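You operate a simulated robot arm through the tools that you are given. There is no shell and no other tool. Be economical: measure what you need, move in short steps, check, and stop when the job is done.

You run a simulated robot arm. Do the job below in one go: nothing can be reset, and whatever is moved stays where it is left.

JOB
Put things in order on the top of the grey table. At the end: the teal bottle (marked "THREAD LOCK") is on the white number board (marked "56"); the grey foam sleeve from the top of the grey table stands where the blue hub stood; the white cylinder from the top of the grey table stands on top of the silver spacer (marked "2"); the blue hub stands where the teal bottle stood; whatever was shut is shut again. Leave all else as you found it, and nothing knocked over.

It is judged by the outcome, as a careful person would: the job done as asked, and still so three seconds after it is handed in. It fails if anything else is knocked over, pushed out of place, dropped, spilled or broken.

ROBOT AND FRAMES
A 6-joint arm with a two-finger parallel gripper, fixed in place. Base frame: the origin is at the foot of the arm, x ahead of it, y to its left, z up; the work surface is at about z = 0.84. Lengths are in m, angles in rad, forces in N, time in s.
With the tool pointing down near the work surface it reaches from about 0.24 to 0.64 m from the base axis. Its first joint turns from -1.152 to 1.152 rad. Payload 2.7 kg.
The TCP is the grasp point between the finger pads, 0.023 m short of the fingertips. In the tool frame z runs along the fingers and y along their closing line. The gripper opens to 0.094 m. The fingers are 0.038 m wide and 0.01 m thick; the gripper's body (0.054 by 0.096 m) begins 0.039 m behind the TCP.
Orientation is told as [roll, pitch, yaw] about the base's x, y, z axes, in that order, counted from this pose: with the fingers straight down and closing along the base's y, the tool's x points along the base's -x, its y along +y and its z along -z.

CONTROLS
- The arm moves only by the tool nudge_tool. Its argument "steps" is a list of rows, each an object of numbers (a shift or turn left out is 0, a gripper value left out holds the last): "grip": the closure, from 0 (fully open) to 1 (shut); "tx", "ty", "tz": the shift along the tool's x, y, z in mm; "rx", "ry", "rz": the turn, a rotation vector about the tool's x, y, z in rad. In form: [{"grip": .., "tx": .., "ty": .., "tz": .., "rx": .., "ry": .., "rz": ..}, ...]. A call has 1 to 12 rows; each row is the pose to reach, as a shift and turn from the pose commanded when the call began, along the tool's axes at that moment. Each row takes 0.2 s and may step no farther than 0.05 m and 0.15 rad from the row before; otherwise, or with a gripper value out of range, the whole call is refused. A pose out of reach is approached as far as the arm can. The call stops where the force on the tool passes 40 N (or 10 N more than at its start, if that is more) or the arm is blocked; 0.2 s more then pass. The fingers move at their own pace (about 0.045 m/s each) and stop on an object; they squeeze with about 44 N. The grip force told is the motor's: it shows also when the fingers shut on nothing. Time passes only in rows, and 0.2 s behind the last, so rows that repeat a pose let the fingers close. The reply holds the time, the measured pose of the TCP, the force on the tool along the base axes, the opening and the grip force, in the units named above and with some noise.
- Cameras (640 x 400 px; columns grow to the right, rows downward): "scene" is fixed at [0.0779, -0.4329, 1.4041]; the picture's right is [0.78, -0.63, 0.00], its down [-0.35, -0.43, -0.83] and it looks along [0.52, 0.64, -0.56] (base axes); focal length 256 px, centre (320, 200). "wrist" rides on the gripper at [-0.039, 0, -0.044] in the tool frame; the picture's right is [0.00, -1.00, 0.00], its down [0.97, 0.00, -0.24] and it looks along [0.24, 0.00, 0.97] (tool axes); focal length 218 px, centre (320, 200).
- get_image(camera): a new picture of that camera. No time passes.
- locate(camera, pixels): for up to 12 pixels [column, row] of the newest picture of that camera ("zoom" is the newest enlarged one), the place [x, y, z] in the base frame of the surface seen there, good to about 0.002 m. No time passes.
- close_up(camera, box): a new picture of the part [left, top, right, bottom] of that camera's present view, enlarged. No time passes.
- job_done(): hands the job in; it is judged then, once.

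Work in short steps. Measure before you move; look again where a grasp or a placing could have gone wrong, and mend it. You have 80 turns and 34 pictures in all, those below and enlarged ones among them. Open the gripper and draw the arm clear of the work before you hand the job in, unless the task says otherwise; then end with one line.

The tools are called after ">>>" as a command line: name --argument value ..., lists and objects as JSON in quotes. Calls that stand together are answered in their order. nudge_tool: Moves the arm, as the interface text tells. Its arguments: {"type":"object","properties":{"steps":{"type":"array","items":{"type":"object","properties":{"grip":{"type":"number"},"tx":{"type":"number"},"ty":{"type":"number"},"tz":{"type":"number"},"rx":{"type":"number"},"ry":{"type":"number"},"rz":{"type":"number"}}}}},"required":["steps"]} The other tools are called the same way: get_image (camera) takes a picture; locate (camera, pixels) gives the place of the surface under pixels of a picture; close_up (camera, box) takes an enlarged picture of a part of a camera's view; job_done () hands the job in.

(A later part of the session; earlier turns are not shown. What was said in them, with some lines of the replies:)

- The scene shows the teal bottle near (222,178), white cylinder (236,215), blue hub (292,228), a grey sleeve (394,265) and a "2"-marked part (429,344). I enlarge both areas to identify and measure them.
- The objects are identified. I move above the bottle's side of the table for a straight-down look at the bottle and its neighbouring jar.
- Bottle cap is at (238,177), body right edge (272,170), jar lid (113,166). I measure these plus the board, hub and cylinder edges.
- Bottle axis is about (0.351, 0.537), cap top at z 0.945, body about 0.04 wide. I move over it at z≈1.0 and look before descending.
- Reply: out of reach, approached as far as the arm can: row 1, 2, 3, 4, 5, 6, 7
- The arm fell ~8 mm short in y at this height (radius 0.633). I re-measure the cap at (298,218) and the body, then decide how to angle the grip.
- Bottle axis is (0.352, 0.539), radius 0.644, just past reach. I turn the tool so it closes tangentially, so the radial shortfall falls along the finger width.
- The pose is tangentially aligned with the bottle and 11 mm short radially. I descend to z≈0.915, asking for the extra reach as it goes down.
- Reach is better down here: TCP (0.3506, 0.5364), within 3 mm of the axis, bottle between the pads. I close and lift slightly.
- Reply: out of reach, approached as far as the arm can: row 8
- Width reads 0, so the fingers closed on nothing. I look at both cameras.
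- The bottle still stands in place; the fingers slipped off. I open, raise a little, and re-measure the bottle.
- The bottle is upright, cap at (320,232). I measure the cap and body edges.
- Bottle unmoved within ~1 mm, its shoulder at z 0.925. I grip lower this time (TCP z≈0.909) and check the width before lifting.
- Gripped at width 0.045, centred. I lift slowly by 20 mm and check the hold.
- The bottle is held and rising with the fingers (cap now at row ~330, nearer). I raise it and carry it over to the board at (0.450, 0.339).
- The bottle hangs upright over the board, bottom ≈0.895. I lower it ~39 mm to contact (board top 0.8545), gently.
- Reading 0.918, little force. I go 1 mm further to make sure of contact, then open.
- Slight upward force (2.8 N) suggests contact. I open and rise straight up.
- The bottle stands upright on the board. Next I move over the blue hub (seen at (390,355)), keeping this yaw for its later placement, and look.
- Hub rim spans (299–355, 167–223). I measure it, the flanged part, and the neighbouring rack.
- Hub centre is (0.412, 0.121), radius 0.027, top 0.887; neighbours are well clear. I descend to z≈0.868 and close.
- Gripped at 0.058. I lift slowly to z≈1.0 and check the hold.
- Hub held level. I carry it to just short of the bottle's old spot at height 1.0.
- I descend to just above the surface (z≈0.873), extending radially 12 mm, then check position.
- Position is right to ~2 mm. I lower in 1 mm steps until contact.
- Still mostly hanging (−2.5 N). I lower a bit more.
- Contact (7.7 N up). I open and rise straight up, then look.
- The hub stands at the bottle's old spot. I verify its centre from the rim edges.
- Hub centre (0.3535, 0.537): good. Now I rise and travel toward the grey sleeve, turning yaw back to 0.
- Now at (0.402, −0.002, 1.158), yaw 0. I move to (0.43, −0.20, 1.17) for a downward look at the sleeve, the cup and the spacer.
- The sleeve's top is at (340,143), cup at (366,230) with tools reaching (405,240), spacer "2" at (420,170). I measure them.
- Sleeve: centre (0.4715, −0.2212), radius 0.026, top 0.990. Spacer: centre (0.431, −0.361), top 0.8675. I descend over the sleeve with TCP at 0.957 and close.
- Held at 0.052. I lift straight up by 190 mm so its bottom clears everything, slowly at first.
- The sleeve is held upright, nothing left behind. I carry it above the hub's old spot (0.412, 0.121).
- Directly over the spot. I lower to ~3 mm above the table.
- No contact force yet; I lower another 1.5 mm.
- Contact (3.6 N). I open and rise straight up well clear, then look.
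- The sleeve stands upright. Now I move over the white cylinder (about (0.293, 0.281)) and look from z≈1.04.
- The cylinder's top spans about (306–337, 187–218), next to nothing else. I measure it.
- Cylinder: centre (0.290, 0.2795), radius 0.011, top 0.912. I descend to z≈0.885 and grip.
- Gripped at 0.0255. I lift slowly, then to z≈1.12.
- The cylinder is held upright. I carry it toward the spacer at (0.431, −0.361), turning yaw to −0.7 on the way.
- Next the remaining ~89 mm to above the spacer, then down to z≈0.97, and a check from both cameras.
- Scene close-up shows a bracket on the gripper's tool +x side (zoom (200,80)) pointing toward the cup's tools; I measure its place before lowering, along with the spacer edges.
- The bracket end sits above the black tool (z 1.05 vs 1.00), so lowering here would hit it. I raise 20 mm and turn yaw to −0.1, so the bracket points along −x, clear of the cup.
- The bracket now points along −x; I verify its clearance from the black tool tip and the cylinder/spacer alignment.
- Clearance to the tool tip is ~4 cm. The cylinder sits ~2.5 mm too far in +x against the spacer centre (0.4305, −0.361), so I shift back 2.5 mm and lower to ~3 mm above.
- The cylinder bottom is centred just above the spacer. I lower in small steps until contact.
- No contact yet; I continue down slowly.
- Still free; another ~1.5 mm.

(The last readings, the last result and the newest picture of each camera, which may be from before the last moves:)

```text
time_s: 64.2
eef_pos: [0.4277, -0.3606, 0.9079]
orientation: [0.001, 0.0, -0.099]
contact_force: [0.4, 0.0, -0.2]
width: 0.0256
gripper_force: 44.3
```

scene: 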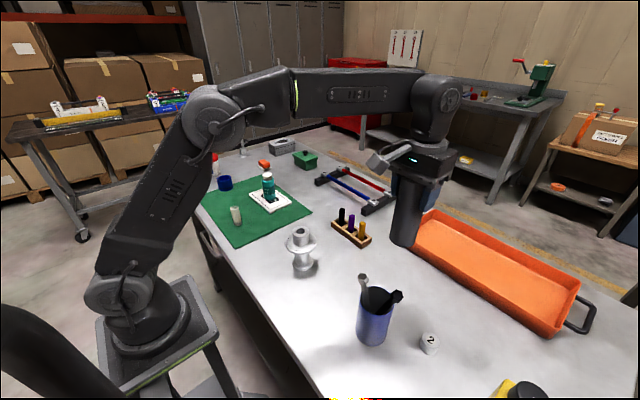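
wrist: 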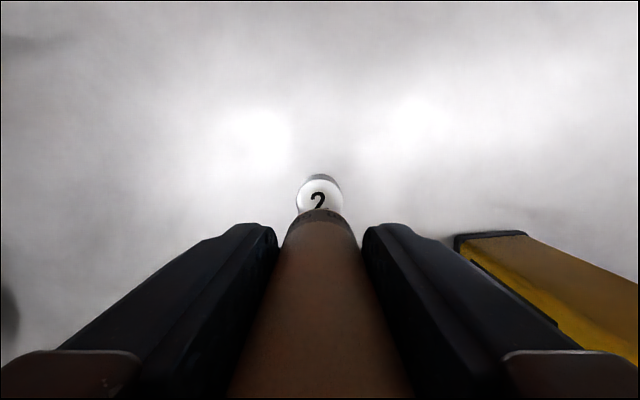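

>>> nudge_tool --steps '[{"tz": 0.5}, {"tz": 1.0}, {"tz": 1.0}]'

```text
time_s: 65.0
eef_pos: [0.4269, -0.3616, 0.9063]
orientation: [0.002, -0.001, -0.1]
contact_force: [0.0, -0.6, 0.1]
width: 0.0258
gripper_force: 44.0
```

Still no force at 0.9063. I continue in half-millimetre steps.

>>> nudge_tool --steps '[{"tz": 0.5}, {"tz": 1.0}, {"tz": 1.0}]'

```text
time_s: 65.8
eef_pos: [0.4285, -0.3595, 0.9073]
orientation: [0.001, -0.001, -0.098]
contact_force: [0.1, 0.0, 1.4]
width: 0.0257
gripper_force: 43.5
```

A hint of contact (1.4 N). Another 0.6 mm to confirm.

>>> nudge_tool --steps '[{"tz": 0.6}, {"tz": 0.6}]'

```text
time_s: 66.4
eef_pos: [0.4271, -0.3604, 0.9065]
orientation: [0.0, -0.002, -0.1]
contact_force: [-1.2, 2.5, 9.9]
width: 0.0255
gripper_force: 43.3
```

Firm contact (9.9 N). I ease back 0.5 mm and open only partly (about 0.05 m), then rise.

>>> nudge_tool --steps '[{"grip": 1, "tz": -0.5}, {"grip": 0.65, "tz": -0.5}, {"grip": 0.5, "tz": -0.5}, {"grip": 0.45, "tz": -0.5}, {"grip": 0.45, "tz": -0.5}, {"tz": -15}, {"tz": -40}, {"tz": -80}, {"tz": -125}, {"tz": -170}, {"tz": -200}]'

>>> get_image --camera "scene"

```text
time_s: 68.8
eef_pos: [0.4286, -0.3608, 1.1047]
orientation: [0.001, 0.001, -0.1]
contact_force: [-0.4, 0.9, 0.9]
width: 0.0515
gripper_force: 0.0
```

```text
4 pictures are left
```

scene: 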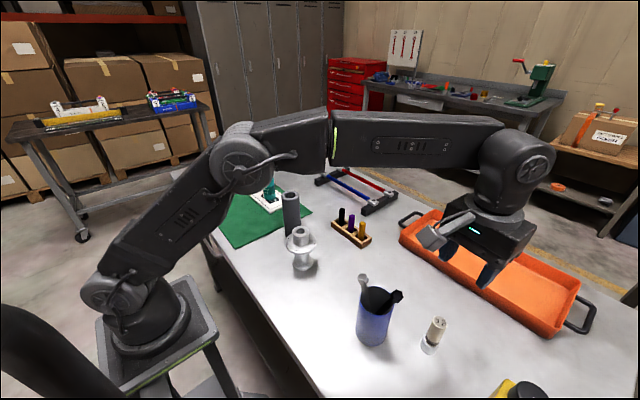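

The cylinder stands on the spacer. I open fully, raise the arm and draw back clear, then take a final look.

>>> nudge_tool --steps '[{"grip": 0, "tz": -40}, {"tz": -80}, {"tz": -100, "tx": 30, "ty": 30}, {"tz": -100, "tx": 60, "ty": 65}, {"tz": -100, "tx": 80, "ty": 105}, {"tz": -100, "tx": 90, "ty": 150}, {"tz": -100, "tx": 90, "ty": 195}, {"tz": -100, "tx": 90, "ty": 195}]'

>>> get_image --camera "scene"

>>> close_up --camera "scene" --box '[380, 280, 480, 360]'

```text
time_s: 70.6
eef_pos: [0.3555, -0.1582, 1.2039]
orientation: [0.001, 0.0, -0.099]
contact_force: [0.0, 0.1, 0.1]
width: 0.0942
gripper_force: 0.1
```

```text
3 pictures are left
```

scene: 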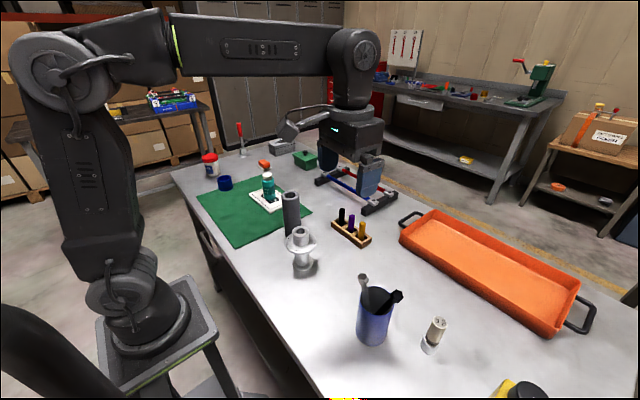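

```text
5.00 times, centred on (430, 320) of scene
```

zoom: 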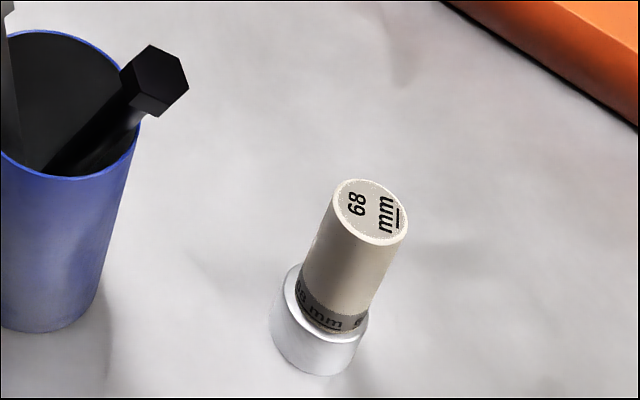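

All four items are in place and upright, the neighbours look undisturbed, nothing was opened, and the arm is clear. I hand in.

>>> job_done

```text
The job is handed in.
```

The teal bottle is on the "56" board, the blue hub where the bottle stood, the grey sleeve where the hub stood, and the white cylinder on spacer "2"; nothing was opened or knocked over.
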